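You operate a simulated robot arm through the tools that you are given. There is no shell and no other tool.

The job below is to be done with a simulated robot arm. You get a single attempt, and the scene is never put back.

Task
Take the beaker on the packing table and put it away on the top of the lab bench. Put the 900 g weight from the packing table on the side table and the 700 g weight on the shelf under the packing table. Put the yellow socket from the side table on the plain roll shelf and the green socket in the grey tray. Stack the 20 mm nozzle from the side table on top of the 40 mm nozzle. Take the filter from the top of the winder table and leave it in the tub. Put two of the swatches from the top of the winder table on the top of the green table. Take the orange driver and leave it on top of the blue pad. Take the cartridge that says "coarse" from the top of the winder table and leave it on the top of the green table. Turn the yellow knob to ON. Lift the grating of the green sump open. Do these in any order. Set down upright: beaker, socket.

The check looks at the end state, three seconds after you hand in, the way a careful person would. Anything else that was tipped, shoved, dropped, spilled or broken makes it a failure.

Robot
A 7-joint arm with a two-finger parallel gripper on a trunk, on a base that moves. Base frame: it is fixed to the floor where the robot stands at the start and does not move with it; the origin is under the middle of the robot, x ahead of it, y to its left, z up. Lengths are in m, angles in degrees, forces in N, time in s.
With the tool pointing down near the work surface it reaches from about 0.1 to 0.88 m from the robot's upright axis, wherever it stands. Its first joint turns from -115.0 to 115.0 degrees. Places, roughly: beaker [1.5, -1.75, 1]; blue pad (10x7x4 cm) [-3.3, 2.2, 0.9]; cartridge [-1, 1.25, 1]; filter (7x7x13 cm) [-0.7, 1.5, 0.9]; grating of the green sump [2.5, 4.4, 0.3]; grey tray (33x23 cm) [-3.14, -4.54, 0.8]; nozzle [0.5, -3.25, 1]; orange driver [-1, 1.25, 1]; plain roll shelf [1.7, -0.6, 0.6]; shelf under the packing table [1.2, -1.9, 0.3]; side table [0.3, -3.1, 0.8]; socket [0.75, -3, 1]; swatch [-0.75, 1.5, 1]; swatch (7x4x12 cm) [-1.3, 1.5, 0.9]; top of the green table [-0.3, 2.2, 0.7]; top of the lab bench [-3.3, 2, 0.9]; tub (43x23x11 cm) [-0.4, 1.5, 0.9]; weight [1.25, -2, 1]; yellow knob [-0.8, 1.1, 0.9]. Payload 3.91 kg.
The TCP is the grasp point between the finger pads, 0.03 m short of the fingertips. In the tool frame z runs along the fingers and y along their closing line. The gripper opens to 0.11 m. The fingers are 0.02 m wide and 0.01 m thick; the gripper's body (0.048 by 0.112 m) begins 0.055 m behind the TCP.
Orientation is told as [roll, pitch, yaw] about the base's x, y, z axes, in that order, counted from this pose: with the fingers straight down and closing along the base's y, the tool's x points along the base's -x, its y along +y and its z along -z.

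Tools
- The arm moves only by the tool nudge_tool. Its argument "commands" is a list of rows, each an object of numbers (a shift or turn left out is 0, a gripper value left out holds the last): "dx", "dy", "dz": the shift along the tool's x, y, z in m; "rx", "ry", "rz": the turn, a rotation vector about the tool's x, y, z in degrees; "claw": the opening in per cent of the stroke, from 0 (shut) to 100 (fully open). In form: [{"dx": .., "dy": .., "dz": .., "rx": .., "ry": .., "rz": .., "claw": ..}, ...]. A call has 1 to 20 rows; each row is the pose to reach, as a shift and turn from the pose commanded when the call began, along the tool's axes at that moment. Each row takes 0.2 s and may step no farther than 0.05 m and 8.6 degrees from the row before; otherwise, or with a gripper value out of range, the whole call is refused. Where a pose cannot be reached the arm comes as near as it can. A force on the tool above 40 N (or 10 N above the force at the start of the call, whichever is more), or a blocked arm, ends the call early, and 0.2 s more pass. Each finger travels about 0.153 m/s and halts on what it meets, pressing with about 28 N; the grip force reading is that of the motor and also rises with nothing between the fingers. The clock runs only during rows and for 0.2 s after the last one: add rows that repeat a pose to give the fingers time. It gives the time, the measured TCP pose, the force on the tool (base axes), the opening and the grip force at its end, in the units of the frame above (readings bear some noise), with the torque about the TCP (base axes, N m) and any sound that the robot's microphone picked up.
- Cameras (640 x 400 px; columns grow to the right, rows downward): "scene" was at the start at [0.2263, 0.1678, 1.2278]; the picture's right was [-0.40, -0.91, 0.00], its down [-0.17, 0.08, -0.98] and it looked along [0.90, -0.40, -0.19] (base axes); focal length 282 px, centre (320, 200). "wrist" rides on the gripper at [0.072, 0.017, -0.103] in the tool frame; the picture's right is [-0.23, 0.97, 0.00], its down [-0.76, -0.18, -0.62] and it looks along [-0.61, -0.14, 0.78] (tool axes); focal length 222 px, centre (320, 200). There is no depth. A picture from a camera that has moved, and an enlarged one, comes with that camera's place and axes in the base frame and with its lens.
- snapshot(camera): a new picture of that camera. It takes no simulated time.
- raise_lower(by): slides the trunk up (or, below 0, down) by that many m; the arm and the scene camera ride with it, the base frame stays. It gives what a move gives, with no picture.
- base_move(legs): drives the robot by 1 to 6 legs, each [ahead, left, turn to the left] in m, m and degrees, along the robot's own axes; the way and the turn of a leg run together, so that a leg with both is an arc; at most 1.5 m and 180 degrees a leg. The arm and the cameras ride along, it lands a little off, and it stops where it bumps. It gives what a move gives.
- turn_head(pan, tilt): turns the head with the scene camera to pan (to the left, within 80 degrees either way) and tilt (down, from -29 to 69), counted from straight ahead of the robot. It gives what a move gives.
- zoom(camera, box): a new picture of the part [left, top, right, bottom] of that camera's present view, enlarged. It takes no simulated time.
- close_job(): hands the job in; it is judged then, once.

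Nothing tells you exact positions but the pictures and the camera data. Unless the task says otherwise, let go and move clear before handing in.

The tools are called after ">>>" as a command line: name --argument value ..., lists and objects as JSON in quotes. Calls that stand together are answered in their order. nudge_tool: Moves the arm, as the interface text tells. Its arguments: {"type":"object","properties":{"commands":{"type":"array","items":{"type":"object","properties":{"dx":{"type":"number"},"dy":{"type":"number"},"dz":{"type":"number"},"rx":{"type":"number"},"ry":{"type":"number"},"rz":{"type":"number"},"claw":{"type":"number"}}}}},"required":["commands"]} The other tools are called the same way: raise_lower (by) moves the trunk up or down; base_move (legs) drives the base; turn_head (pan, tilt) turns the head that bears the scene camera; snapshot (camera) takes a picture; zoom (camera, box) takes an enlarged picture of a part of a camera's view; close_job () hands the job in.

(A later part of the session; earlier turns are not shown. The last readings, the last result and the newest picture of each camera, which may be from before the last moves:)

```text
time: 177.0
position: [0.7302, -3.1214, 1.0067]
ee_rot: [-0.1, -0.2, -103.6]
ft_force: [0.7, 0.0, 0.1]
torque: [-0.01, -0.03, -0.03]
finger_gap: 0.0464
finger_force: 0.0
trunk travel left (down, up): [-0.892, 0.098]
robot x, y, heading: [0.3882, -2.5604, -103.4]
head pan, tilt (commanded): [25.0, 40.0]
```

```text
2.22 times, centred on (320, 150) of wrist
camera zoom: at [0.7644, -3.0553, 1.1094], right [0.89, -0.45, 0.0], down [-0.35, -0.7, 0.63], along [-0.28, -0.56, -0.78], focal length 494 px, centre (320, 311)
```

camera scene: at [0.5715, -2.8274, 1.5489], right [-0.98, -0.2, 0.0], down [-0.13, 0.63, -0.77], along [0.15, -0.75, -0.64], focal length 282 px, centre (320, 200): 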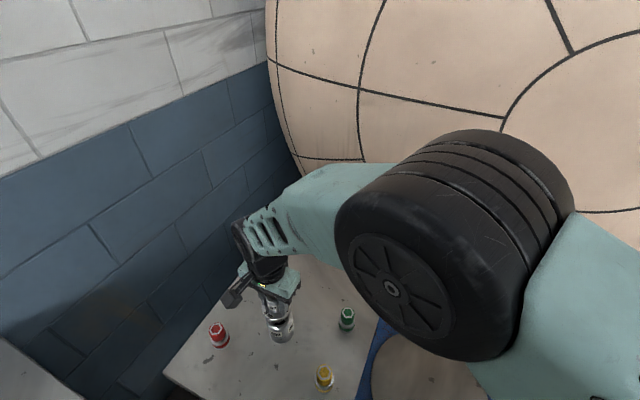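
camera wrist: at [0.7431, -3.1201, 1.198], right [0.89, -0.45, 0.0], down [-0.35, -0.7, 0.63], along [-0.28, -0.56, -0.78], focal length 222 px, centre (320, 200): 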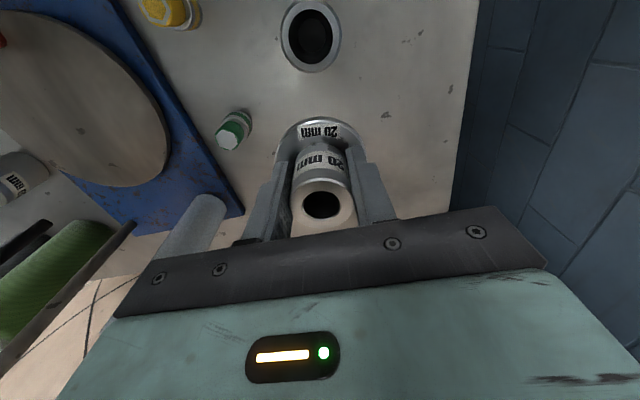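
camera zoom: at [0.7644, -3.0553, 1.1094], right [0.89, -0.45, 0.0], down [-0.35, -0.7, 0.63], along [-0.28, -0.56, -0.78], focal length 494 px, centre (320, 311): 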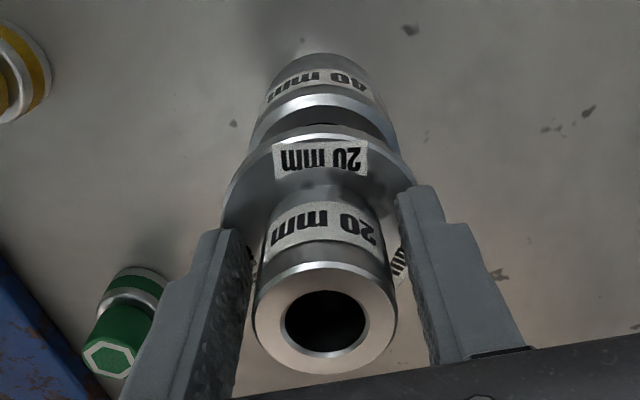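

It stays upright by itself. Open fully and rise.

>>> nudge_tool --commands '[{"claw": 70}, {"claw": 70}, {"dz": -0.02}, {"dz": -0.05}, {"dz": -0.09}, {"dz": -0.13}, {"dz": -0.17}]'

>>> turn_head --pan 15 --tilt 50

>>> zoom --camera "scene" --box '[180, 180, 340, 300]'

>>> zoom --camera "wrist" --box '[220, 20, 420, 160]'

```text
time: 178.6
position: [0.7312, -3.1213, 1.1759]
ee_rot: [0.1, -0.3, -103.6]
ft_force: [1.1, -0.1, 1.1]
torque: [-0.04, 0.04, 0.01]
finger_gap: 0.0769
finger_force: 0.3
trunk travel left (down, up): [-0.892, 0.098]
robot x, y, heading: [0.3884, -2.5603, -103.4]
head pan, tilt (commanded): [25.0, 40.0]
```

```text
time: 179.3
position: [0.7317, -3.1209, 1.1766]
ee_rot: [0.1, -0.2, -103.6]
ft_force: [-0.7, 0.2, 0.0]
torque: [0.01, 0.0, 0.01]
finger_gap: 0.0768
finger_force: 0.0
trunk travel left (down, up): [-0.892, 0.098]
robot x, y, heading: [0.3913, -2.5592, -103.4]
head pan, tilt (commanded): [15.0, 50.0]
```

```text
3.33 times, centred on (260, 240) of scene
camera zoom: at [0.5571, -2.8218, 1.5345], right [-1.0, -0.03, 0.0], down [-0.02, 0.77, -0.64], along [0.02, -0.64, -0.77], focal length 939 px, centre (520, 67)
```

zoom: 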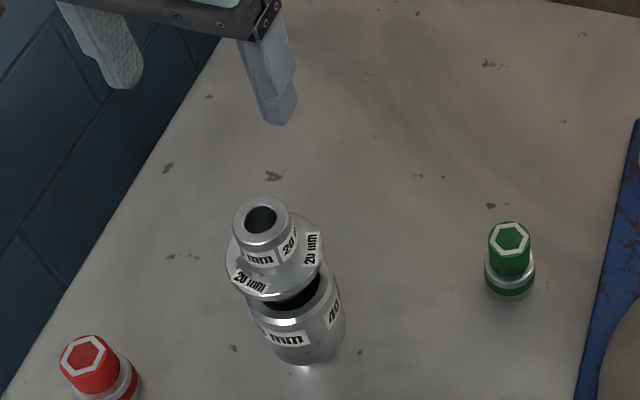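

```text
2.86 times, centred on (320, 90) of wrist
camera zoom: at [0.7646, -3.0552, 1.2795], right [0.89, -0.45, 0.0], down [-0.35, -0.7, 0.63], along [-0.28, -0.56, -0.78], focal length 635 px, centre (320, 514)
```

zoom: 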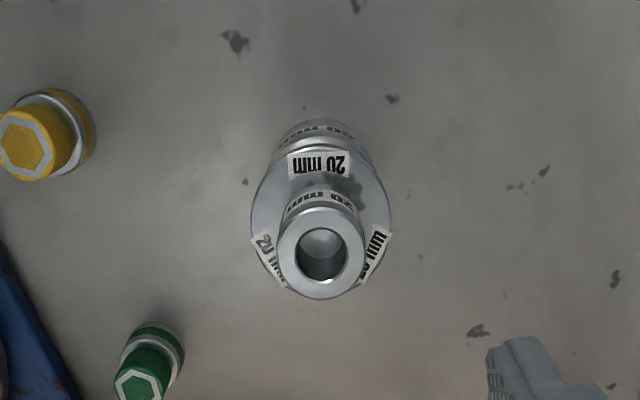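

The 20 mm nozzle stands upright, centred on the 40 mm one. Next, the yellow socket: back off a bit and tilt the tool 45° so it can later be set on the rack shelf.

>>> base_move --legs '[[-0.22, 0, 0]]'

>>> nudge_tool --commands '[{"ry": -8}, {"ry": -16}, {"ry": -24}, {"ry": -32}, {"ry": -40}, {"ry": -45}, {"ry": -45}]'

>>> snapshot --camera "wrist"

>>> snapshot --camera "scene"

```text
time: 181.0
position: [0.7835, -2.9086, 1.1768]
ee_rot: [0.1, -0.1, -103.5]
ft_force: [-0.2, 0.6, 0.9]
torque: [-0.01, 0.02, -0.02]
finger_gap: 0.0769
finger_force: 0.0
trunk travel left (down, up): [-0.892, 0.098]
robot x, y, heading: [0.4431, -2.3482, -103.4]
head pan, tilt (commanded): [15.0, 50.0]
```

```text
time: 181.9
position: [0.6984, -3.0036, 1.1801]
ee_rot: [0.5, -26.0, -115.4]
ft_force: [1.1, 0.3, -0.8]
torque: [0.0, -0.05, -0.03]
finger_gap: 0.0768
finger_force: 0.0
trunk travel left (down, up): [-0.892, 0.098]
robot x, y, heading: [0.4435, -2.3479, -103.2]
head pan, tilt (commanded): [15.0, 50.0]
stopped in row 4: the arm was blocked; the commanded pose is now the measured one
```

```text
taken
camera wrist: at [0.7593, -2.9111, 1.2423], right [0.79, -0.6, 0.11], down [-0.34, -0.29, 0.89], along [-0.5, -0.75, -0.44], focal length 222 px, centre (320, 200)
```

wrist: 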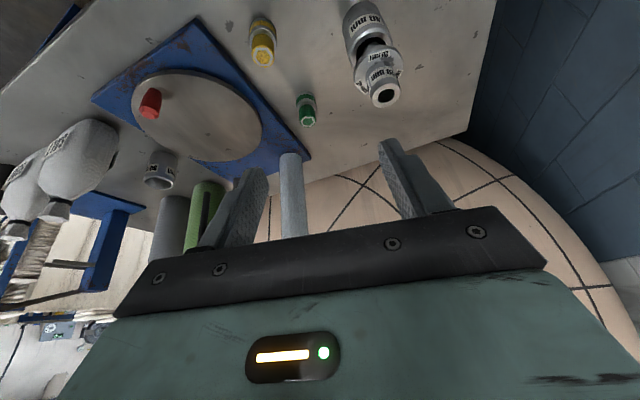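

```text
taken
camera scene: at [0.6139, -2.6051, 1.5312], right [-0.99, -0.1, 0.0], down [-0.08, 0.79, -0.61], along [0.06, -0.6, -0.79], focal length 282 px, centre (320, 200)
```

scene: 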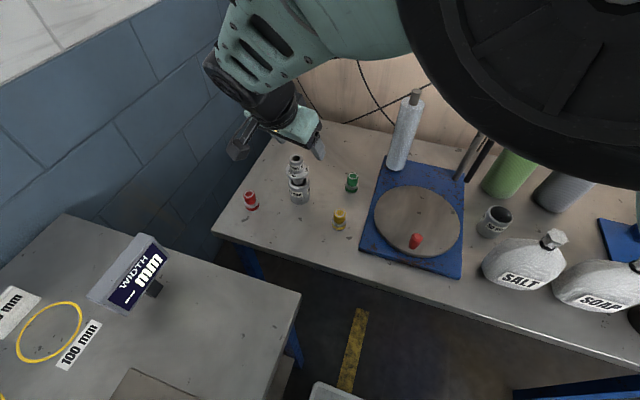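

The arm got blocked in that pose (no force on anything). I'll straighten the tool again and choose a radial approach direction toward the socket instead.

>>> nudge_tool --commands '[{"ry": 6, "dx": 0.02}, {"ry": 13, "dx": 0.04}, {"ry": 20, "dx": 0.05}, {"ry": 26, "dx": 0.05}, {"ry": 26, "dx": 0.05}]'

>>> snapshot --camera "wrist"

```text
time: 183.1
position: [0.7202, -2.9616, 1.1574]
ee_rot: [0.2, 0.1, -114.9]
ft_force: [-0.4, 0.6, -0.4]
torque: [-0.01, -0.02, 0.02]
finger_gap: 0.0766
finger_force: 0.1
trunk travel left (down, up): [-0.892, 0.098]
robot x, y, heading: [0.4407, -2.3485, -103.5]
head pan, tilt (commanded): [15.0, 50.0]
```

```text
taken
camera wrist: at [0.7636, -2.9029, 1.2605], right [0.79, -0.62, 0.0], down [-0.49, -0.62, 0.62], along [-0.38, -0.49, -0.78], focal length 222 px, centre (320, 200)
```

wrist: 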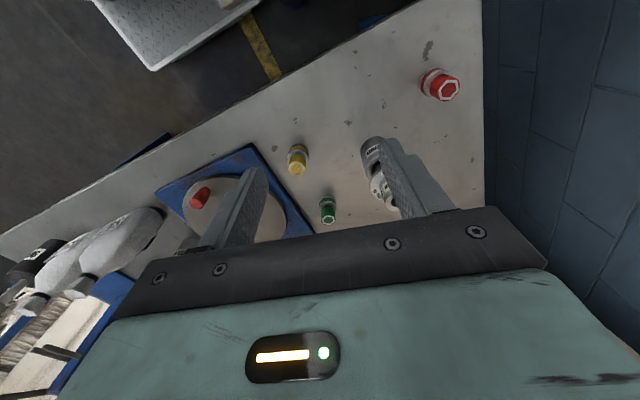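

>>> nudge_tool --commands '[{"dx": -0.015, "dy": -0.04, "dz": -0.012, "rz": -2}, {"dx": -0.03, "dy": -0.08, "dz": -0.024, "rz": -4}, {"dx": -0.045, "dy": -0.12, "dz": -0.036, "rz": -6}, {"dx": -0.06, "dy": -0.16, "dz": -0.048, "rz": -8}, {"dx": -0.075, "dy": -0.2, "dz": -0.06, "rz": -10}, {"dx": -0.09, "dy": -0.24, "dz": -0.072, "rz": -11.4}, {"dx": -0.105, "dy": -0.28, "dz": -0.084, "rz": -11.4}, {"dx": -0.12, "dy": -0.32, "dz": -0.096, "rz": -11.4}, {"dx": -0.135, "dy": -0.36, "dz": -0.1, "rz": -11.4}, {"dx": -0.149, "dy": -0.393, "dz": -0.1, "rz": -11.4}, {"dx": -0.149, "dy": -0.393, "dz": -0.1, "rz": -11.4}]'

>>> base_move --legs '[[0, -0.17, 0], [0, 0, 32]]'

>>> turn_head --pan 5 --tilt 45

>>> snapshot --camera "scene"

```text
time: 185.5
position: [0.2981, -2.9314, 1.2544]
ee_rot: [0.2, 0.0, -103.5]
ft_force: [1.1, -0.4, 0.1]
torque: [-0.02, 0.01, 0.0]
finger_gap: 0.077
finger_force: 0.0
trunk travel left (down, up): [-0.892, 0.098]
robot x, y, heading: [0.4444, -2.347, -103.4]
head pan, tilt (commanded): [15.0, 50.0]
```

```text
time: 188.5
position: [0.4648, -2.878, 1.2563]
ee_rot: [0.3, 0.0, -71.5]
ft_force: [-0.3, -0.2, 0.1]
torque: [-0.01, -0.01, 0.0]
finger_gap: 0.0771
finger_force: 0.1
trunk travel left (down, up): [-0.892, 0.098]
robot x, y, heading: [0.2748, -2.3067, -71.6]
head pan, tilt (commanded): [15.0, 50.0]
```

```text
time: 189.2
position: [0.4639, -2.878, 1.2542]
ee_rot: [0.4, 0.0, -71.5]
ft_force: [-0.3, 0.5, 0.1]
torque: [0.01, 0.0, 0.01]
finger_gap: 0.0769
finger_force: 0.1
trunk travel left (down, up): [-0.892, 0.098]
robot x, y, heading: [0.2757, -2.3044, -71.3]
head pan, tilt (commanded): [5.0, 45.0]
```

```text
taken
camera scene: at [0.5468, -2.4502, 1.5413], right [-0.92, -0.4, 0.0], down [-0.28, 0.65, -0.71], along [0.28, -0.65, -0.71], focal length 282 px, centre (320, 200)
```

scene: 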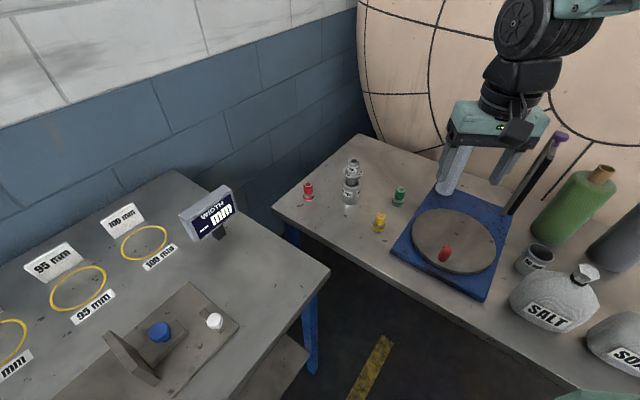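

Clear now. Tilt the tool 45° straight ahead of the robot.

>>> nudge_tool --commands '[{"ry": -8}, {"ry": -16}, {"ry": -24}, {"ry": -32}, {"ry": -40}, {"ry": -48}, {"ry": -50}, {"ry": -50}]'

>>> snapshot --camera "wrist"

>>> snapshot --camera "scene"

```text
time: 191.0
position: [0.4794, -2.8903, 1.2607]
ee_rot: [0.5, -50.0, -71.9]
ft_force: [0.4, 0.4, -0.9]
torque: [0.0, 0.03, 0.0]
finger_gap: 0.0772
finger_force: 0.2
out of reach, approached as far as the arm can: row 5, 6, 7, 8
trunk travel left (down, up): [-0.892, 0.098]
robot x, y, heading: [0.2737, -2.3087, -71.4]
head pan, tilt (commanded): [5.0, 45.0]
```

```text
taken
camera wrist: at [0.4547, -2.7665, 1.2712], right [0.97, 0.17, 0.18], down [-0.17, -0.07, 0.98], along [0.18, -0.98, -0.04], focal length 222 px, centre (320, 200)
```

wrist: 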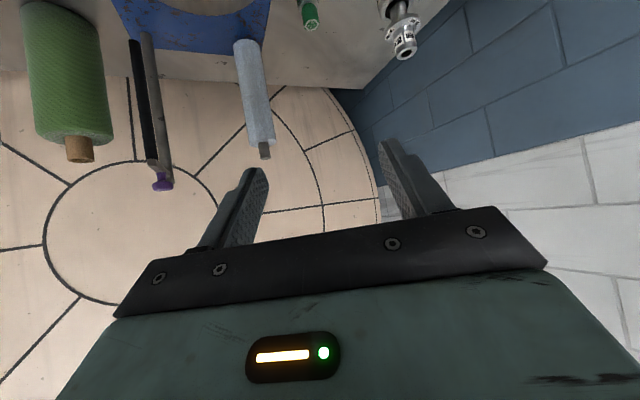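

```text
taken
camera scene: at [0.5468, -2.4503, 1.5414], right [-0.92, -0.4, 0.0], down [-0.28, 0.65, -0.71], along [0.28, -0.65, -0.71], focal length 282 px, centre (320, 200)
```

scene: 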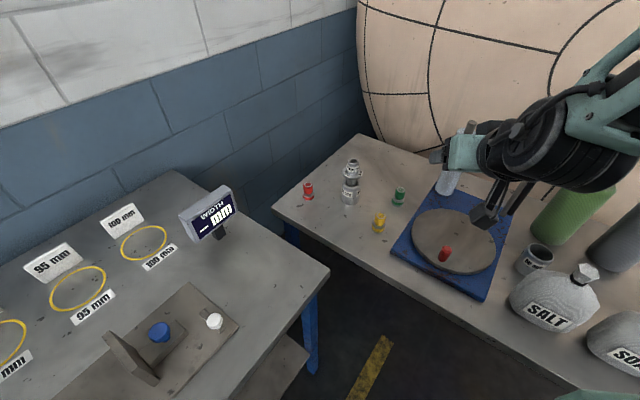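

>>> nudge_tool --commands '[{"dx": 0.02, "dy": 0.0095, "dz": 0.0335}, {"dx": 0.04, "dy": 0.019, "dz": 0.067}, {"dx": 0.06, "dy": 0.0285, "dz": 0.1005}, {"dx": 0.08, "dy": 0.038, "dz": 0.134}, {"dx": 0.1, "dy": 0.0475, "dz": 0.1675}, {"dx": 0.12, "dy": 0.057, "dz": 0.201}, {"dx": 0.14, "dy": 0.0665, "dz": 0.2345}, {"dx": 0.14, "dy": 0.0665, "dz": 0.2345}]'

>>> snapshot --camera "wrist"

>>> snapshot --camera "scene"

```text
time: 192.8
position: [0.5715, -2.9539, 1.0039]
ee_rot: [0.5, -50.0, -71.9]
ft_force: [0.2, 0.4, -0.5]
torque: [-0.02, -0.02, -0.04]
finger_gap: 0.0771
finger_force: 0.1
trunk travel left (down, up): [-0.892, 0.098]
robot x, y, heading: [0.2763, -2.3071, -71.4]
head pan, tilt (commanded): [5.0, 45.0]
```

```text
taken
camera wrist: at [0.5473, -2.8304, 1.0134], right [0.97, 0.17, 0.18], down [-0.17, -0.07, 0.98], along [0.18, -0.98, -0.04], focal length 222 px, centre (320, 200)
```

wrist: 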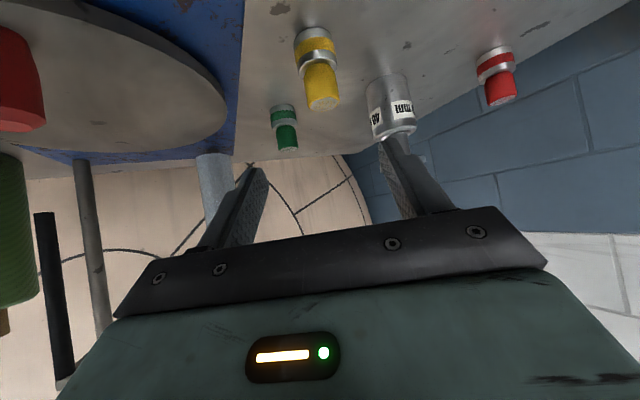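

```text
taken
camera scene: at [0.5468, -2.4503, 1.5414], right [-0.92, -0.4, 0.0], down [-0.28, 0.65, -0.71], along [0.28, -0.65, -0.71], focal length 282 px, centre (320, 200)
```

scene: 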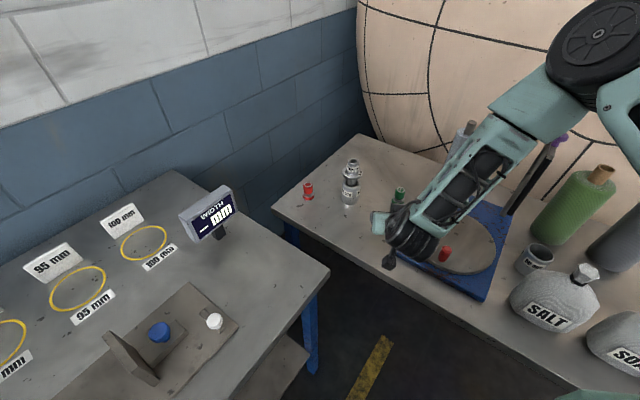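

>>> zoom --camera "wrist" --box '[250, 0, 400, 150]'

>>> zoom --camera "scene" --box '[330, 170, 450, 290]'

```text
2.67 times, centred on (325, 75) of wrist
camera zoom: at [0.5473, -2.8304, 1.0134], right [0.97, 0.17, 0.18], down [-0.17, -0.07, 0.98], along [0.18, -0.98, -0.04], focal length 592 px, centre (307, 533)
```

zoom: 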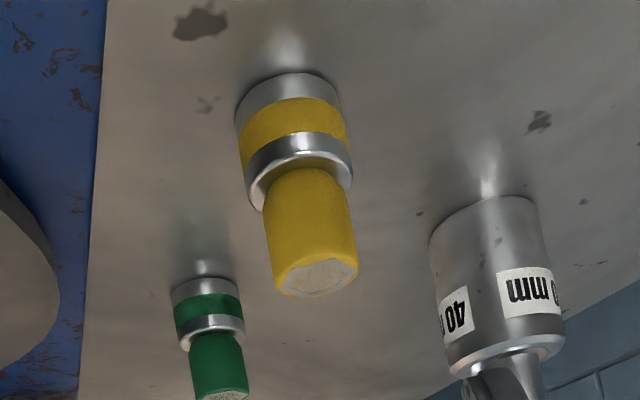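

```text
3.33 times, centred on (390, 230) of scene
camera zoom: at [0.5468, -2.4503, 1.5414], right [-0.92, -0.4, 0.0], down [-0.28, 0.65, -0.71], along [0.28, -0.65, -0.71], focal length 939 px, centre (87, 100)
```

zoom: 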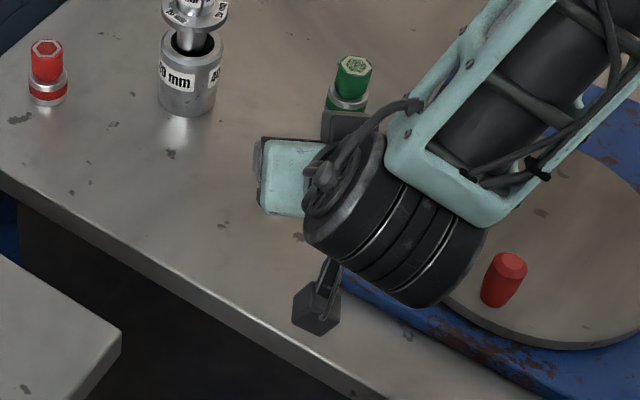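

The yellow socket sits at about (0.603, -3.031) with its top near z 0.917. Align and slide in along the tool axis.

>>> nudge_tool --commands '[{"dx": 0.011, "dy": 0.003}, {"dx": 0.0218, "dy": 0.0057}, {"dx": 0.0218, "dy": 0.0057, "dz": 0.035}, {"dx": 0.0218, "dy": 0.0057, "dz": 0.07}, {"dx": 0.0218, "dy": 0.0057, "dz": 0.1}, {"dx": 0.0218, "dy": 0.0057, "dz": 0.128}, {"dx": 0.0218, "dy": 0.0057, "dz": 0.128}]'

>>> snapshot --camera "wrist"

>>> zoom --camera "scene" --box '[330, 150, 450, 270]'

```text
time: 194.4
position: [0.6043, -3.0324, 0.905]
ee_rot: [0.5, -50.0, -72.0]
ft_force: [0.3, 0.0, 1.2]
torque: [0.0, 0.0, 0.01]
finger_gap: 0.0769
finger_force: 0.0
trunk travel left (down, up): [-0.892, 0.098]
robot x, y, heading: [0.2757, -2.304, -71.4]
head pan, tilt (commanded): [5.0, 45.0]
```

```text
taken
camera wrist: at [0.5801, -2.9079, 0.9154], right [0.97, 0.17, 0.18], down [-0.17, -0.07, 0.98], along [0.18, -0.98, -0.04], focal length 222 px, centre (320, 200)
```

wrist: 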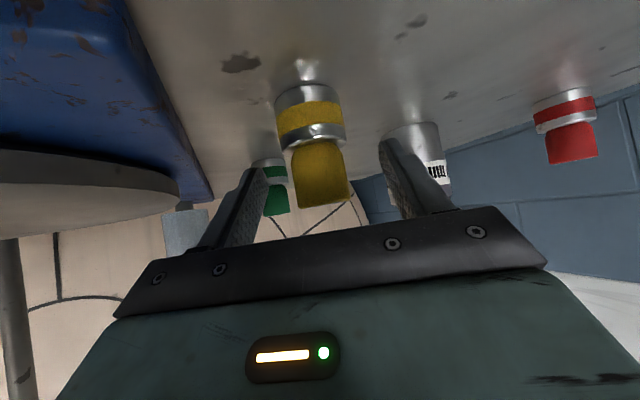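

```text
3.33 times, centred on (390, 210) of scene
camera zoom: at [0.5468, -2.4503, 1.5414], right [-0.92, -0.4, 0.0], down [-0.28, 0.65, -0.71], along [0.28, -0.65, -0.71], focal length 939 px, centre (87, 167)
```

zoom: 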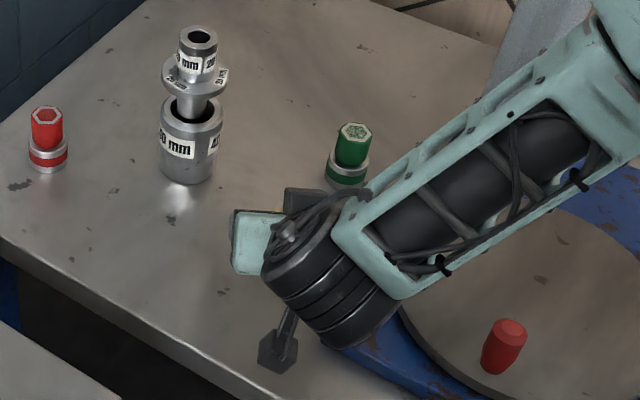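

>>> nudge_tool --commands '[{"claw": 45}, {"claw": 20}, {"claw": 5}, {"claw": 5}, {"claw": 5}]'

>>> snapshot --camera "wrist"

```text
time: 195.6
position: [0.6043, -3.0324, 0.9051]
ee_rot: [0.5, -50.1, -71.9]
ft_force: [0.7, -0.6, 0.7]
torque: [-0.01, -0.01, 0.01]
finger_gap: 0.0345
finger_force: 27.6
trunk travel left (down, up): [-0.892, 0.098]
robot x, y, heading: [0.2759, -2.3035, -71.5]
head pan, tilt (commanded): [5.0, 45.0]
```

```text
taken
camera wrist: at [0.5802, -2.9076, 0.9156], right [0.97, 0.17, 0.18], down [-0.17, -0.07, 0.98], along [0.18, -0.98, -0.04], focal length 222 px, centre (320, 200)
```

wrist: 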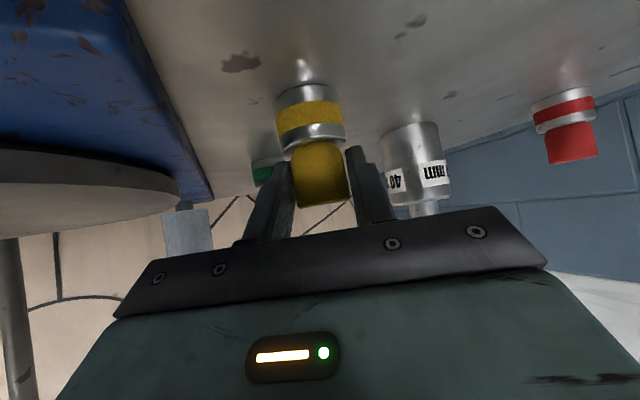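

Held (34.5 mm). Lift straight up, back away and head for the rack.

>>> nudge_tool --commands '[{"dx": -0.03, "dz": -0.025}, {"dx": -0.065, "dz": -0.055}, {"dx": -0.1, "dz": -0.084}, {"dx": -0.135, "dz": -0.113}, {"dx": -0.153, "dz": -0.1286}, {"dx": -0.153, "dz": -0.1286}]'

>>> base_move --legs '[[-0.55, 0, 0], [0, 0, 58]]'

>>> turn_head --pan 20 --tilt 25

>>> snapshot --camera "scene"

>>> snapshot --camera "wrist"

```text
time: 197.0
position: [0.6023, -3.0323, 1.103]
ee_rot: [0.4, -50.0, -71.9]
ft_force: [0.5, -0.4, -1.1]
torque: [0.03, 0.0, 0.01]
finger_gap: 0.0312
finger_force: 27.8
trunk travel left (down, up): [-0.892, 0.098]
robot x, y, heading: [0.2762, -2.3057, -71.2]
head pan, tilt (commanded): [5.0, 45.0]
```

```text
time: 202.7
position: [0.8873, -1.9061, 1.1034]
ee_rot: [0.5, -50.0, -14.7]
ft_force: [0.2, -0.1, -1.0]
torque: [-0.02, -0.03, -0.03]
finger_gap: 0.0307
finger_force: 28.4
trunk travel left (down, up): [-0.892, 0.098]
robot x, y, heading: [0.1015, -1.7889, -13.9]
head pan, tilt (commanded): [5.0, 45.0]
```

```text
time: 203.6
position: [0.8891, -1.9051, 1.1032]
ee_rot: [0.6, -50.0, -14.7]
ft_force: [-0.9, 0.2, -0.7]
torque: [0.0, -0.03, -0.01]
finger_gap: 0.0309
finger_force: 27.9
trunk travel left (down, up): [-0.892, 0.098]
robot x, y, heading: [0.0981, -1.7891, -14.0]
head pan, tilt (commanded): [20.0, 25.0]
```

```text
taken
camera scene: at [0.3797, -1.6142, 1.5719], right [0.1, -0.99, 0.0], down [-0.42, -0.04, -0.91], along [0.9, 0.09, -0.42], focal length 282 px, centre (320, 200)
```

scene: 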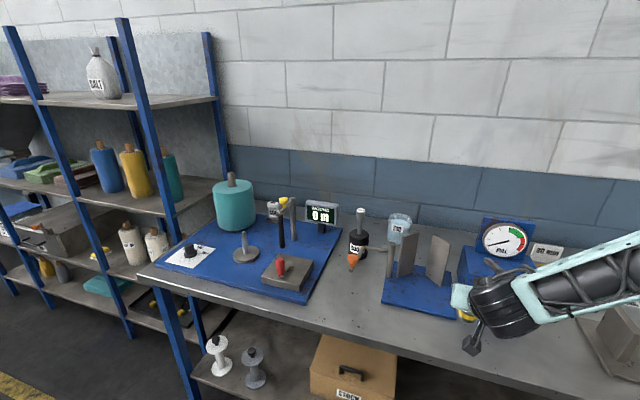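

```text
taken
camera wrist: at [0.7704, -1.8583, 1.1142], right [0.38, 0.91, 0.18], down [-0.03, -0.18, 0.98], along [0.92, -0.38, -0.04], focal length 222 px, centre (320, 200)
```

wrist: 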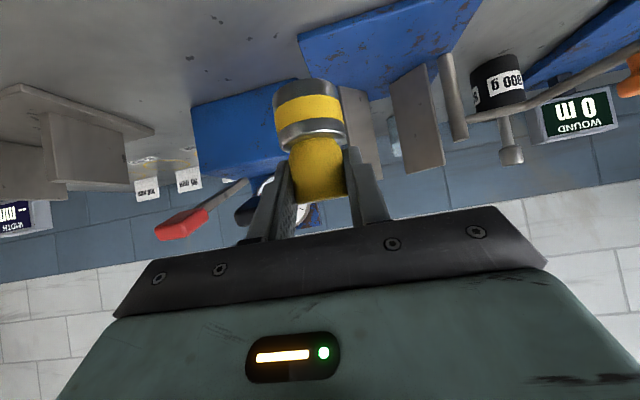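

>>> base_move --legs '[[-0.15, 0, 0.5], [0, 1.45, 0]]'

>>> raise_lower --by -0.3

>>> turn_head --pan -10 --tilt 25

>>> snapshot --camera "scene"

>>> snapshot --camera "wrist"

```text
time: 211.7
position: [1.0851, -0.4612, 1.1035]
ee_rot: [0.6, -50.0, -14.5]
ft_force: [0.2, 0.3, -0.4]
torque: [0.0, 0.0, -0.01]
finger_gap: 0.0306
finger_force: 28.3
trunk travel left (down, up): [-0.892, 0.098]
robot x, y, heading: [0.297, -0.3468, -14.1]
head pan, tilt (commanded): [20.0, 25.0]
```

```text
time: 214.7
position: [1.0872, -0.4612, 0.8042]
ee_rot: [0.5, -50.0, -14.5]
ft_force: [-0.3, 0.4, -0.4]
torque: [-0.01, 0.0, 0.03]
finger_gap: 0.0304
finger_force: 27.8
trunk travel left (down, up): [-0.592, 0.398]
robot x, y, heading: [0.2989, -0.3471, -14.0]
head pan, tilt (commanded): [20.0, 25.0]
```

```text
time: 215.7
position: [1.0857, -0.4614, 0.8038]
ee_rot: [0.6, -49.9, -14.5]
ft_force: [-0.7, 0.4, -1.1]
torque: [0.02, -0.03, -0.03]
finger_gap: 0.0306
finger_force: 27.8
trunk travel left (down, up): [-0.592, 0.398]
robot x, y, heading: [0.3009, -0.3448, -14.0]
head pan, tilt (commanded): [-10.0, 25.0]
```

```text
taken
camera scene: at [0.5696, -0.2174, 1.2719], right [-0.41, -0.91, 0.0], down [-0.39, 0.17, -0.91], along [0.83, -0.37, -0.42], focal length 282 px, centre (320, 200)
```

scene: 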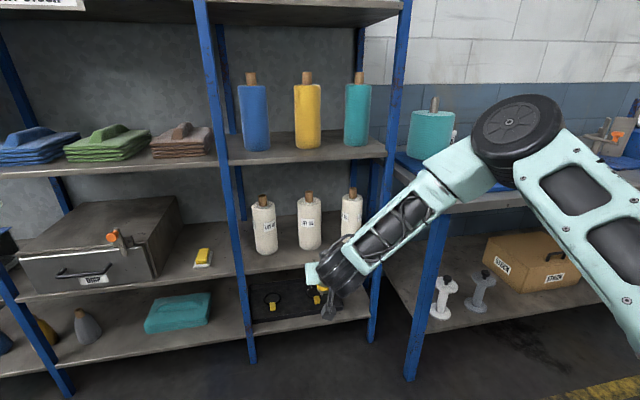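

```text
taken
camera wrist: at [0.9682, -0.4137, 0.8142], right [0.38, 0.91, 0.18], down [-0.03, -0.18, 0.98], along [0.92, -0.38, -0.04], focal length 222 px, centre (320, 200)
```

wrist: 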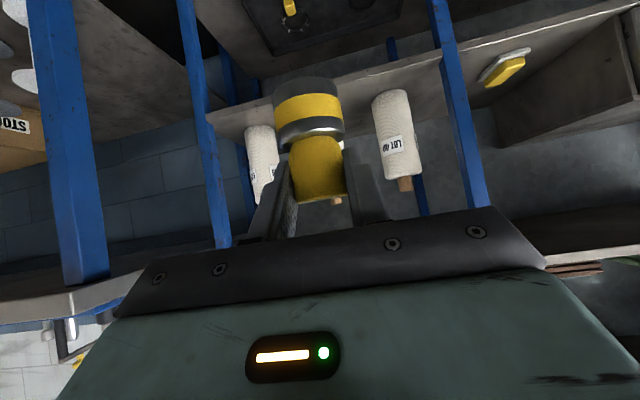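

The white-roll shelf is at z≈0.51; I plan to set the socket in front between the first two rolls, at about (1.546, -0.502). Lower the trunk and drive in.

>>> raise_lower --by -0.19

>>> base_move --legs '[[0.28, 0.065, 0.5]]'

>>> turn_head --pan -15 --tilt 25

>>> snapshot --camera "scene"

>>> snapshot --camera "wrist"

```text
time: 217.8
position: [1.0865, -0.4602, 0.6134]
ee_rot: [0.6, -50.0, -14.5]
ft_force: [0.2, -0.2, -0.6]
torque: [-0.02, 0.01, -0.02]
finger_gap: 0.0302
finger_force: 28.2
trunk travel left (down, up): [-0.402, 0.588]
robot x, y, heading: [0.2998, -0.3429, -14.1]
head pan, tilt (commanded): [-10.0, 25.0]
```

```text
time: 219.8
position: [1.3722, -0.4569, 0.613]
ee_rot: [0.5, -50.1, -14.0]
ft_force: [0.4, 0.5, -1.5]
torque: [0.0, 0.0, -0.02]
finger_gap: 0.0302
finger_force: 27.8
trunk travel left (down, up): [-0.402, 0.588]
robot x, y, heading: [0.5813, -0.3439, -13.5]
head pan, tilt (commanded): [-10.0, 25.0]
```

```text
time: 220.4
position: [1.3731, -0.4571, 0.6135]
ee_rot: [0.5, -50.1, -14.0]
ft_force: [0.3, 0.0, -0.6]
torque: [0.01, -0.02, -0.02]
finger_gap: 0.0303
finger_force: 28.2
trunk travel left (down, up): [-0.402, 0.588]
robot x, y, heading: [0.5848, -0.3479, -13.6]
head pan, tilt (commanded): [-15.0, 25.0]
```

```text
taken
camera scene: at [0.8509, -0.2258, 1.0819], right [-0.48, -0.88, 0.0], down [-0.37, 0.2, -0.91], along [0.8, -0.43, -0.42], focal length 282 px, centre (320, 200)
```

scene: 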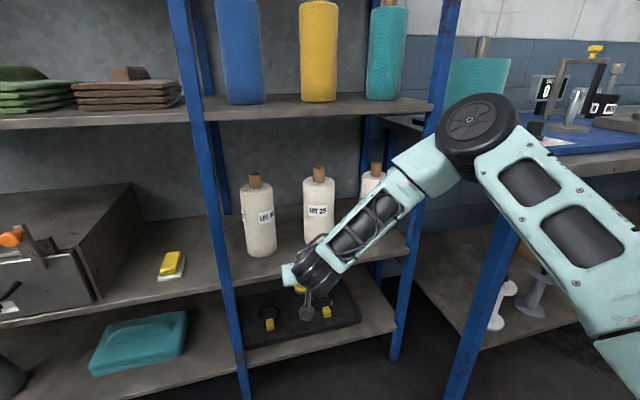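

```text
taken
camera wrist: at [1.2545, -0.4116, 0.6242], right [0.37, 0.91, 0.18], down [-0.03, -0.18, 0.98], along [0.93, -0.37, -0.04], focal length 222 px, centre (320, 200)
```

wrist: 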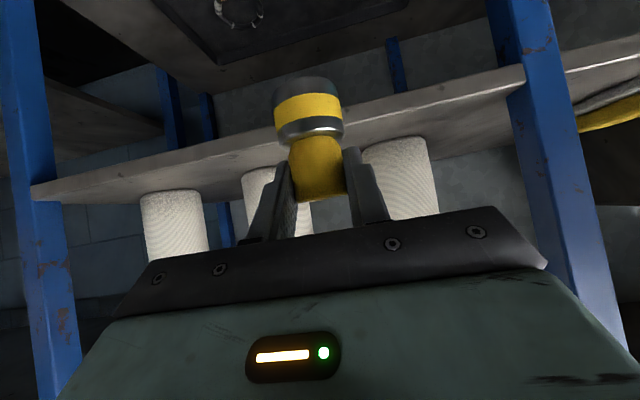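

>>> zoom --camera "scene" --box '[200, 200, 420, 340]'

```text
2.86 times, centred on (310, 270) of scene
camera zoom: at [0.8509, -0.2258, 1.0819], right [-0.48, -0.88, 0.0], down [-0.37, 0.2, -0.91], along [0.8, -0.43, -0.42], focal length 804 px, centre (349, 0)
```

zoom: 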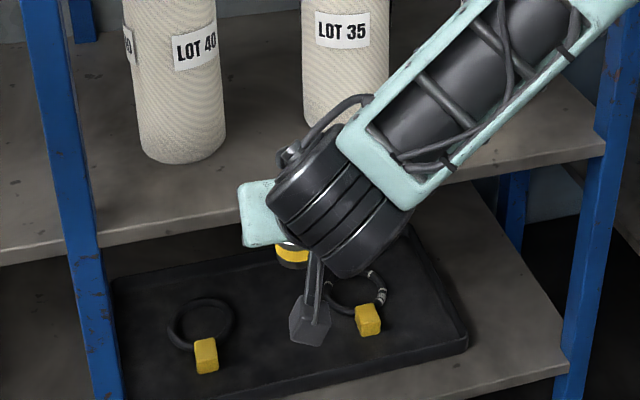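

>>> base_move --legs '[[0.168, -0.006, 0]]'

>>> snapshot --camera "wrist"

>>> snapshot --camera "scene"

```text
time: 221.9
position: [1.5367, -0.5027, 0.6133]
ee_rot: [0.5, -50.0, -13.9]
ft_force: [-0.3, 0.7, -1.7]
torque: [-0.02, 0.0, 0.0]
finger_gap: 0.0302
finger_force: 28.6
trunk travel left (down, up): [-0.402, 0.588]
robot x, y, heading: [0.7475, -0.3984, -13.2]
head pan, tilt (commanded): [-15.0, 25.0]
```

```text
taken
camera wrist: at [1.4175, -0.4564, 0.6242], right [0.37, 0.91, 0.18], down [-0.03, -0.18, 0.98], along [0.93, -0.37, -0.04], focal length 222 px, centre (320, 200)
```

wrist: 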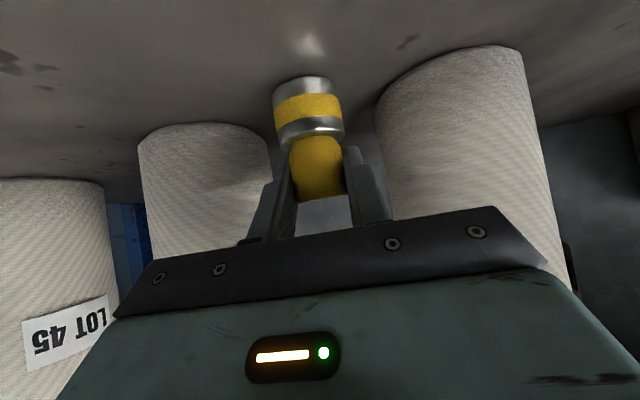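

```text
taken
camera scene: at [1.0137, -0.2709, 1.0819], right [-0.48, -0.88, 0.0], down [-0.37, 0.2, -0.91], along [0.8, -0.43, -0.42], focal length 282 px, centre (320, 200)
```

scene: 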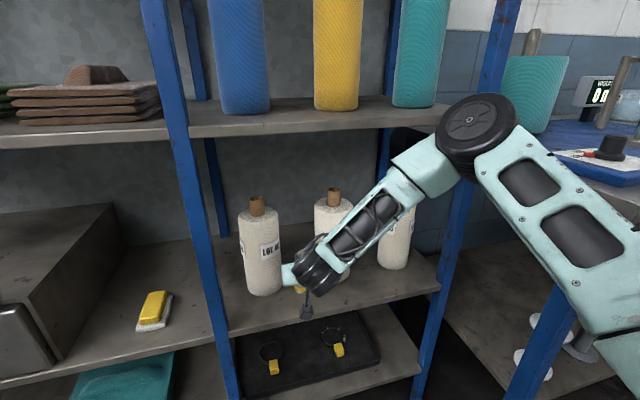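

Over the spot in front of the rolls. Lower until it touches.

>>> nudge_tool --commands '[{"dx": 0.0077, "dz": 0.0064}, {"dx": 0.0153, "dz": 0.0129}, {"dx": 0.0191, "dz": 0.0161}, {"dx": 0.0214, "dz": 0.018}, {"dx": 0.0237, "dz": 0.0199}, {"dx": 0.026, "dz": 0.0218}, {"dx": 0.0283, "dz": 0.0238}, {"dx": 0.0306, "dz": 0.0257}]'

>>> snapshot --camera "wrist"

```text
time: 222.4
position: [1.5403, -0.5023, 0.6063]
ee_rot: [0.5, -51.2, -14.0]
ft_force: [-1.3, -0.4, 15.8]
torque: [-0.07, 0.2, 0.0]
finger_gap: 0.03
finger_force: 28.2
trunk travel left (down, up): [-0.402, 0.588]
robot x, y, heading: [0.7499, -0.3964, -13.5]
head pan, tilt (commanded): [-15.0, 25.0]
stopped in row 2: the force on the tool passed its limit at 49 N (the readings are from after the stop); the commanded pose is now the measured one
```

```text
taken
camera wrist: at [1.4213, -0.4555, 0.6149], right [0.37, 0.91, 0.18], down [-0.05, -0.18, 0.98], along [0.93, -0.37, -0.02], focal length 222 px, centre (320, 200)
```

wrist: 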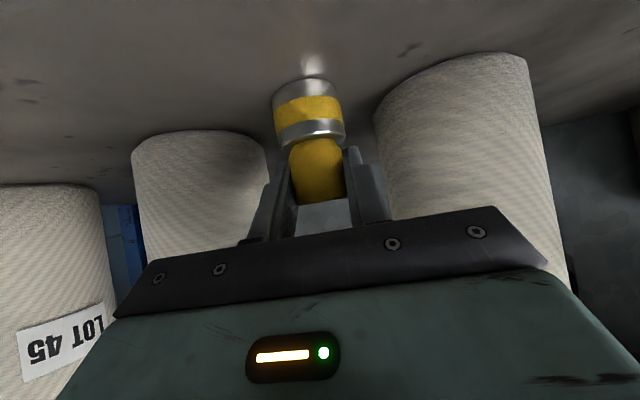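

Touchdown (shelf ≈0.554). Relieve and release.

>>> nudge_tool --commands '[{"dx": -0.0015, "dz": -0.0013, "ry": 0.6}, {"dx": -0.0015, "dz": -0.0013, "ry": 1.0}, {"dx": -0.0015, "dz": -0.0013, "ry": 1.0}]'

>>> nudge_tool --commands '[{"claw": 35}, {"claw": 55}, {"claw": 55}]'

>>> snapshot --camera "wrist"

```text
time: 223.2
position: [1.5383, -0.5021, 0.6074]
ee_rot: [0.5, -49.8, -13.9]
ft_force: [4.6, 0.5, 12.2]
torque: [-0.09, -0.54, 0.04]
finger_gap: 0.0298
finger_force: 28.1
trunk travel left (down, up): [-0.402, 0.588]
robot x, y, heading: [0.7496, -0.3925, -13.4]
head pan, tilt (commanded): [-15.0, 25.0]
```

```text
time: 224.0
position: [1.5382, -0.5016, 0.6049]
ee_rot: [0.6, -49.8, -14.0]
ft_force: [0.6, -0.1, -1.2]
torque: [-0.01, -0.01, 0.01]
finger_gap: 0.0606
finger_force: 0.1
trunk travel left (down, up): [-0.402, 0.588]
robot x, y, heading: [0.7497, -0.3973, -13.5]
head pan, tilt (commanded): [-15.0, 25.0]
```

```text
taken
camera wrist: at [1.4202, -0.4562, 0.617], right [0.37, 0.91, 0.18], down [-0.03, -0.18, 0.98], along [0.93, -0.37, -0.04], focal length 222 px, centre (320, 200)
```

wrist: 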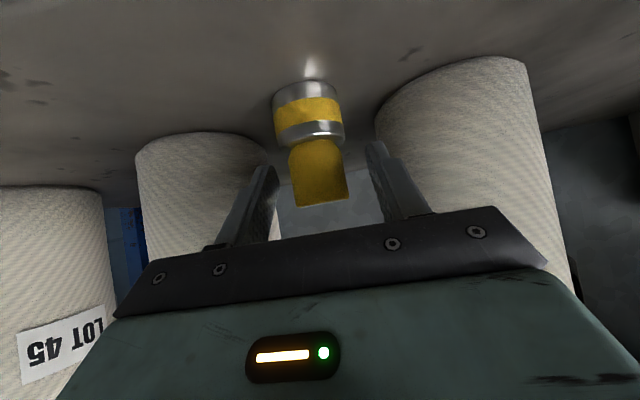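

Yellow socket stands on the plain roll shelf. Retreat along the tool axis.

>>> nudge_tool --commands '[{"dz": -0.03}, {"dz": -0.07}, {"dz": -0.11}, {"dz": -0.13}]'

>>> base_move --legs '[[-0.4, 0, 0]]'

>>> snapshot --camera "scene"

>>> raise_lower --by 0.4

>>> nudge_tool --commands '[{"ry": 8}, {"ry": 16}, {"ry": 24}, {"ry": 32}, {"ry": 40}, {"ry": 48}, {"ry": 50}, {"ry": 50, "claw": 100}]'

```text
time: 225.0
position: [1.4425, -0.4788, 0.6899]
ee_rot: [0.4, -49.8, -14.0]
ft_force: [0.7, -0.3, -0.9]
torque: [-0.01, -0.01, 0.0]
finger_gap: 0.0607
finger_force: 0.1
trunk travel left (down, up): [-0.402, 0.588]
robot x, y, heading: [0.7452, -0.394, -13.7]
head pan, tilt (commanded): [-15.0, 25.0]
```

```text
time: 227.5
position: [1.052, -0.3848, 0.6891]
ee_rot: [0.5, -49.8, -13.9]
ft_force: [0.0, -0.5, -0.8]
torque: [0.03, -0.04, 0.0]
finger_gap: 0.0603
finger_force: 0.1
trunk travel left (down, up): [-0.402, 0.588]
robot x, y, heading: [0.3614, -0.3032, -13.3]
head pan, tilt (commanded): [-15.0, 25.0]
```

```text
taken
camera scene: at [0.6235, -0.1774, 1.082], right [-0.48, -0.88, 0.0], down [-0.37, 0.2, -0.91], along [0.8, -0.43, -0.42], focal length 282 px, centre (320, 200)
```

scene: 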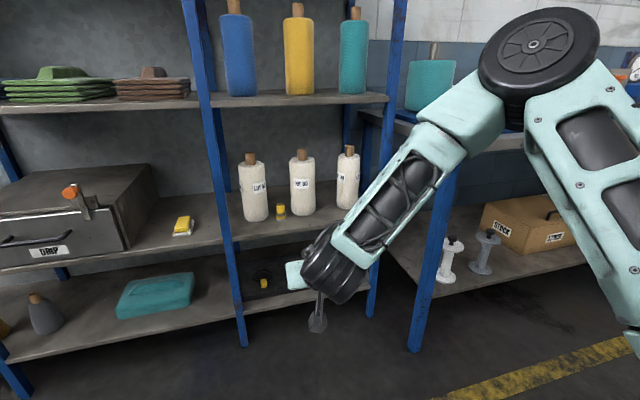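

```text
time: 231.4
position: [1.0531, -0.3852, 1.0898]
ee_rot: [0.5, -49.8, -14.0]
ft_force: [0.7, -0.2, -0.5]
torque: [0.02, -0.01, -0.02]
finger_gap: 0.0606
finger_force: 0.1
trunk travel left (down, up): [-0.802, 0.188]
robot x, y, heading: [0.3582, -0.2986, -13.6]
head pan, tilt (commanded): [-15.0, 25.0]
```

```text
time: 233.2
position: [1.0538, -0.3852, 1.0892]
ee_rot: [0.3, 0.2, -13.5]
ft_force: [0.2, -0.2, 0.4]
torque: [0.02, 0.04, 0.0]
finger_gap: 0.1098
finger_force: 0.0
trunk travel left (down, up): [-0.802, 0.188]
robot x, y, heading: [0.3557, -0.2932, -13.3]
head pan, tilt (commanded): [-15.0, 25.0]
```

The yellow socket stands well. Now the beaker: raise up, drive in front of it, and look.

>>> raise_lower --by 0.16

>>> nudge_tool --commands '[{"dz": -0.04, "dx": 0.02}, {"dz": -0.08, "dx": 0.04}, {"dz": -0.12, "dx": 0.06}]'

>>> base_move --legs '[[0, -1.25, 0], [0.52, 0, 0]]'

>>> turn_head --pan -15 --tilt 40

>>> snapshot --camera "scene"

>>> snapshot --camera "wrist"

```text
time: 235.0
position: [1.0517, -0.3847, 1.2497]
ee_rot: [0.3, 0.2, -13.5]
ft_force: [-0.4, -0.2, 0.0]
torque: [0.04, 0.01, -0.02]
finger_gap: 0.1102
finger_force: 0.1
trunk travel left (down, up): [-0.962, 0.028]
robot x, y, heading: [0.3596, -0.302, -13.4]
head pan, tilt (commanded): [-15.0, 25.0]
```

```text
time: 235.8
position: [0.9939, -0.3718, 1.3704]
ee_rot: [0.3, 0.2, -13.6]
ft_force: [0.3, -0.4, 0.5]
torque: [0.0, 0.03, 0.01]
finger_gap: 0.1097
finger_force: 0.1
trunk travel left (down, up): [-0.962, 0.028]
robot x, y, heading: [0.355, -0.2992, -13.4]
head pan, tilt (commanded): [-15.0, 25.0]
```

```text
time: 244.8
position: [1.2057, -1.7196, 1.3697]
ee_rot: [0.3, 0.3, -13.8]
ft_force: [0.4, -0.2, -0.3]
torque: [0.0, -0.01, -0.01]
finger_gap: 0.1102
finger_force: 0.2
trunk travel left (down, up): [-0.962, 0.028]
robot x, y, heading: [0.571, -1.6457, -13.7]
head pan, tilt (commanded): [-15.0, 25.0]
```

```text
time: 245.5
position: [1.206, -1.7195, 1.3694]
ee_rot: [0.3, 0.2, -13.8]
ft_force: [0.2, -0.7, 0.6]
torque: [0.03, 0.02, 0.04]
finger_gap: 0.1099
finger_force: 0.1
trunk travel left (down, up): [-0.962, 0.028]
robot x, y, heading: [0.5707, -1.6464, -13.6]
head pan, tilt (commanded): [-15.0, 40.0]
```

```text
taken
camera scene: at [0.8298, -1.5206, 1.6187], right [-0.48, -0.88, 0.0], down [-0.56, 0.31, -0.77], along [0.67, -0.37, -0.64], focal length 282 px, centre (320, 200)
```

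scene: 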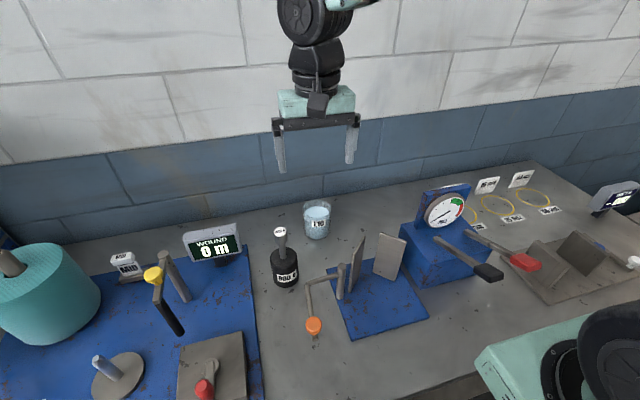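

```text
taken
camera wrist: at [1.1393, -1.6864, 1.4731], right [0.45, 0.89, 0.0], down [0.7, -0.36, 0.62], along [0.55, -0.28, -0.78], focal length 222 px, centre (320, 200)
```

wrist: 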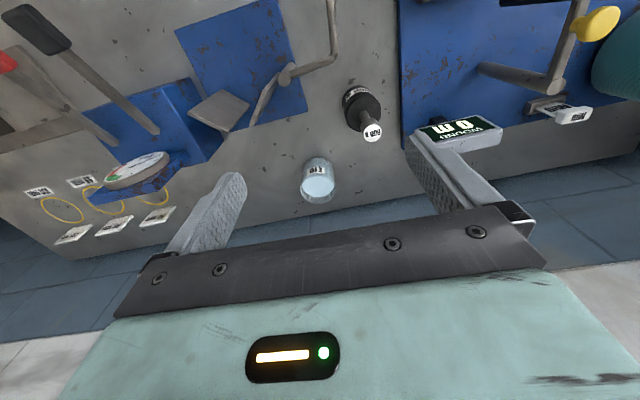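

>>> base_move --legs '[[0.04, 0.0, 0]]'

>>> nudge_tool --commands '[{"dz": 0.04}, {"dz": 0.08}, {"dz": 0.12}, {"dz": 0.16}, {"dz": 0.16, "dx": -0.04, "dy": -0.01}, {"dz": 0.17, "dx": -0.08, "dy": -0.02}, {"dz": 0.17, "dx": -0.12, "dy": -0.03}, {"dz": 0.17, "dx": -0.12, "dy": -0.03}]'

>>> snapshot --camera "wrist"

>>> snapshot --camera "scene"

```text
time: 246.4
position: [1.2439, -1.7289, 1.3688]
ee_rot: [0.3, 0.1, -13.8]
ft_force: [-0.3, -0.8, -0.1]
torque: [-0.02, -0.01, 0.03]
finger_gap: 0.11
finger_force: 0.0
trunk travel left (down, up): [-0.962, 0.028]
robot x, y, heading: [0.6095, -1.6546, -13.7]
head pan, tilt (commanded): [-15.0, 40.0]
```

```text
time: 248.2
position: [1.3544, -1.7852, 1.1981]
ee_rot: [0.3, 0.2, -13.8]
ft_force: [0.2, 0.0, -0.5]
torque: [0.01, 0.04, 0.03]
finger_gap: 0.11
finger_force: 0.1
trunk travel left (down, up): [-0.962, 0.028]
robot x, y, heading: [0.6095, -1.6567, -13.7]
head pan, tilt (commanded): [-15.0, 40.0]
```

```text
taken
camera wrist: at [1.2874, -1.7524, 1.3019], right [0.45, 0.89, 0.0], down [0.7, -0.36, 0.62], along [0.55, -0.28, -0.78], focal length 222 px, centre (320, 200)
```

wrist: 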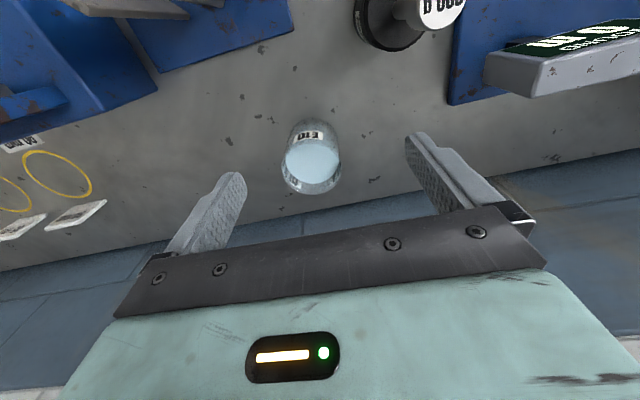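

```text
taken
camera scene: at [0.869, -1.5301, 1.6186], right [-0.48, -0.88, 0.0], down [-0.56, 0.31, -0.77], along [0.67, -0.37, -0.64], focal length 282 px, centre (320, 200)
```

scene: 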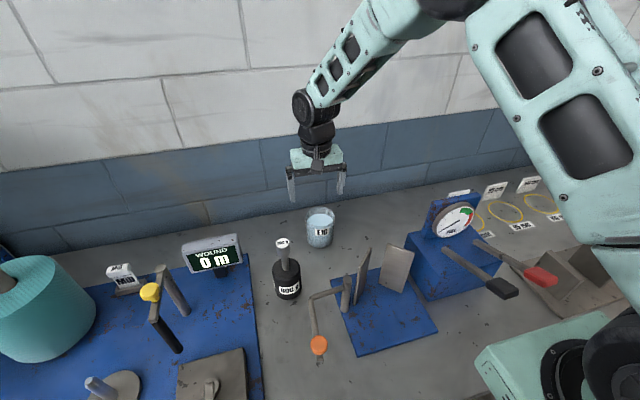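

>>> nudge_tool --commands '[{"dx": -0.035, "dy": -0.012}, {"dx": -0.07, "dy": -0.024}, {"dx": -0.0989, "dy": -0.0352}, {"dx": -0.0989, "dy": -0.0352, "dz": 0.045}, {"dx": -0.0989, "dy": -0.0352, "dz": 0.09}, {"dx": -0.0989, "dy": -0.0352, "dz": 0.09}]'

>>> snapshot --camera "wrist"

>>> zoom --camera "scene" --box '[240, 120, 400, 280]'

```text
time: 249.6
position: [1.4418, -1.8426, 1.1084]
ee_rot: [0.3, 0.2, -13.8]
ft_force: [-0.3, 0.0, 0.4]
torque: [-0.02, -0.01, 0.0]
finger_gap: 0.1099
finger_force: 0.1
trunk travel left (down, up): [-0.962, 0.028]
robot x, y, heading: [0.6055, -1.657, -13.7]
head pan, tilt (commanded): [-15.0, 40.0]
```

```text
taken
camera wrist: at [1.3747, -1.8096, 1.2115], right [0.45, 0.89, 0.0], down [0.7, -0.36, 0.62], along [0.55, -0.28, -0.78], focal length 222 px, centre (320, 200)
```

wrist: 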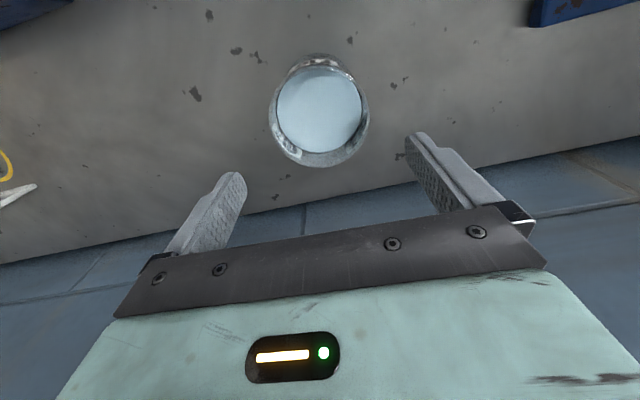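

```text
2.50 times, centred on (320, 200) of scene
camera zoom: at [0.869, -1.5301, 1.6186], right [-0.48, -0.88, 0.0], down [-0.56, 0.31, -0.77], along [0.67, -0.37, -0.64], focal length 704 px, centre (320, 200)
```

zoom: 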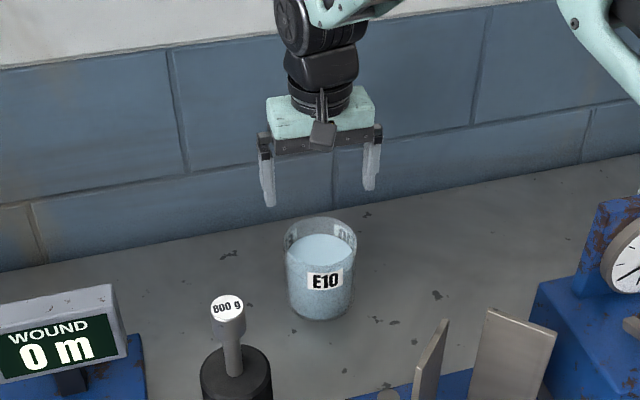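

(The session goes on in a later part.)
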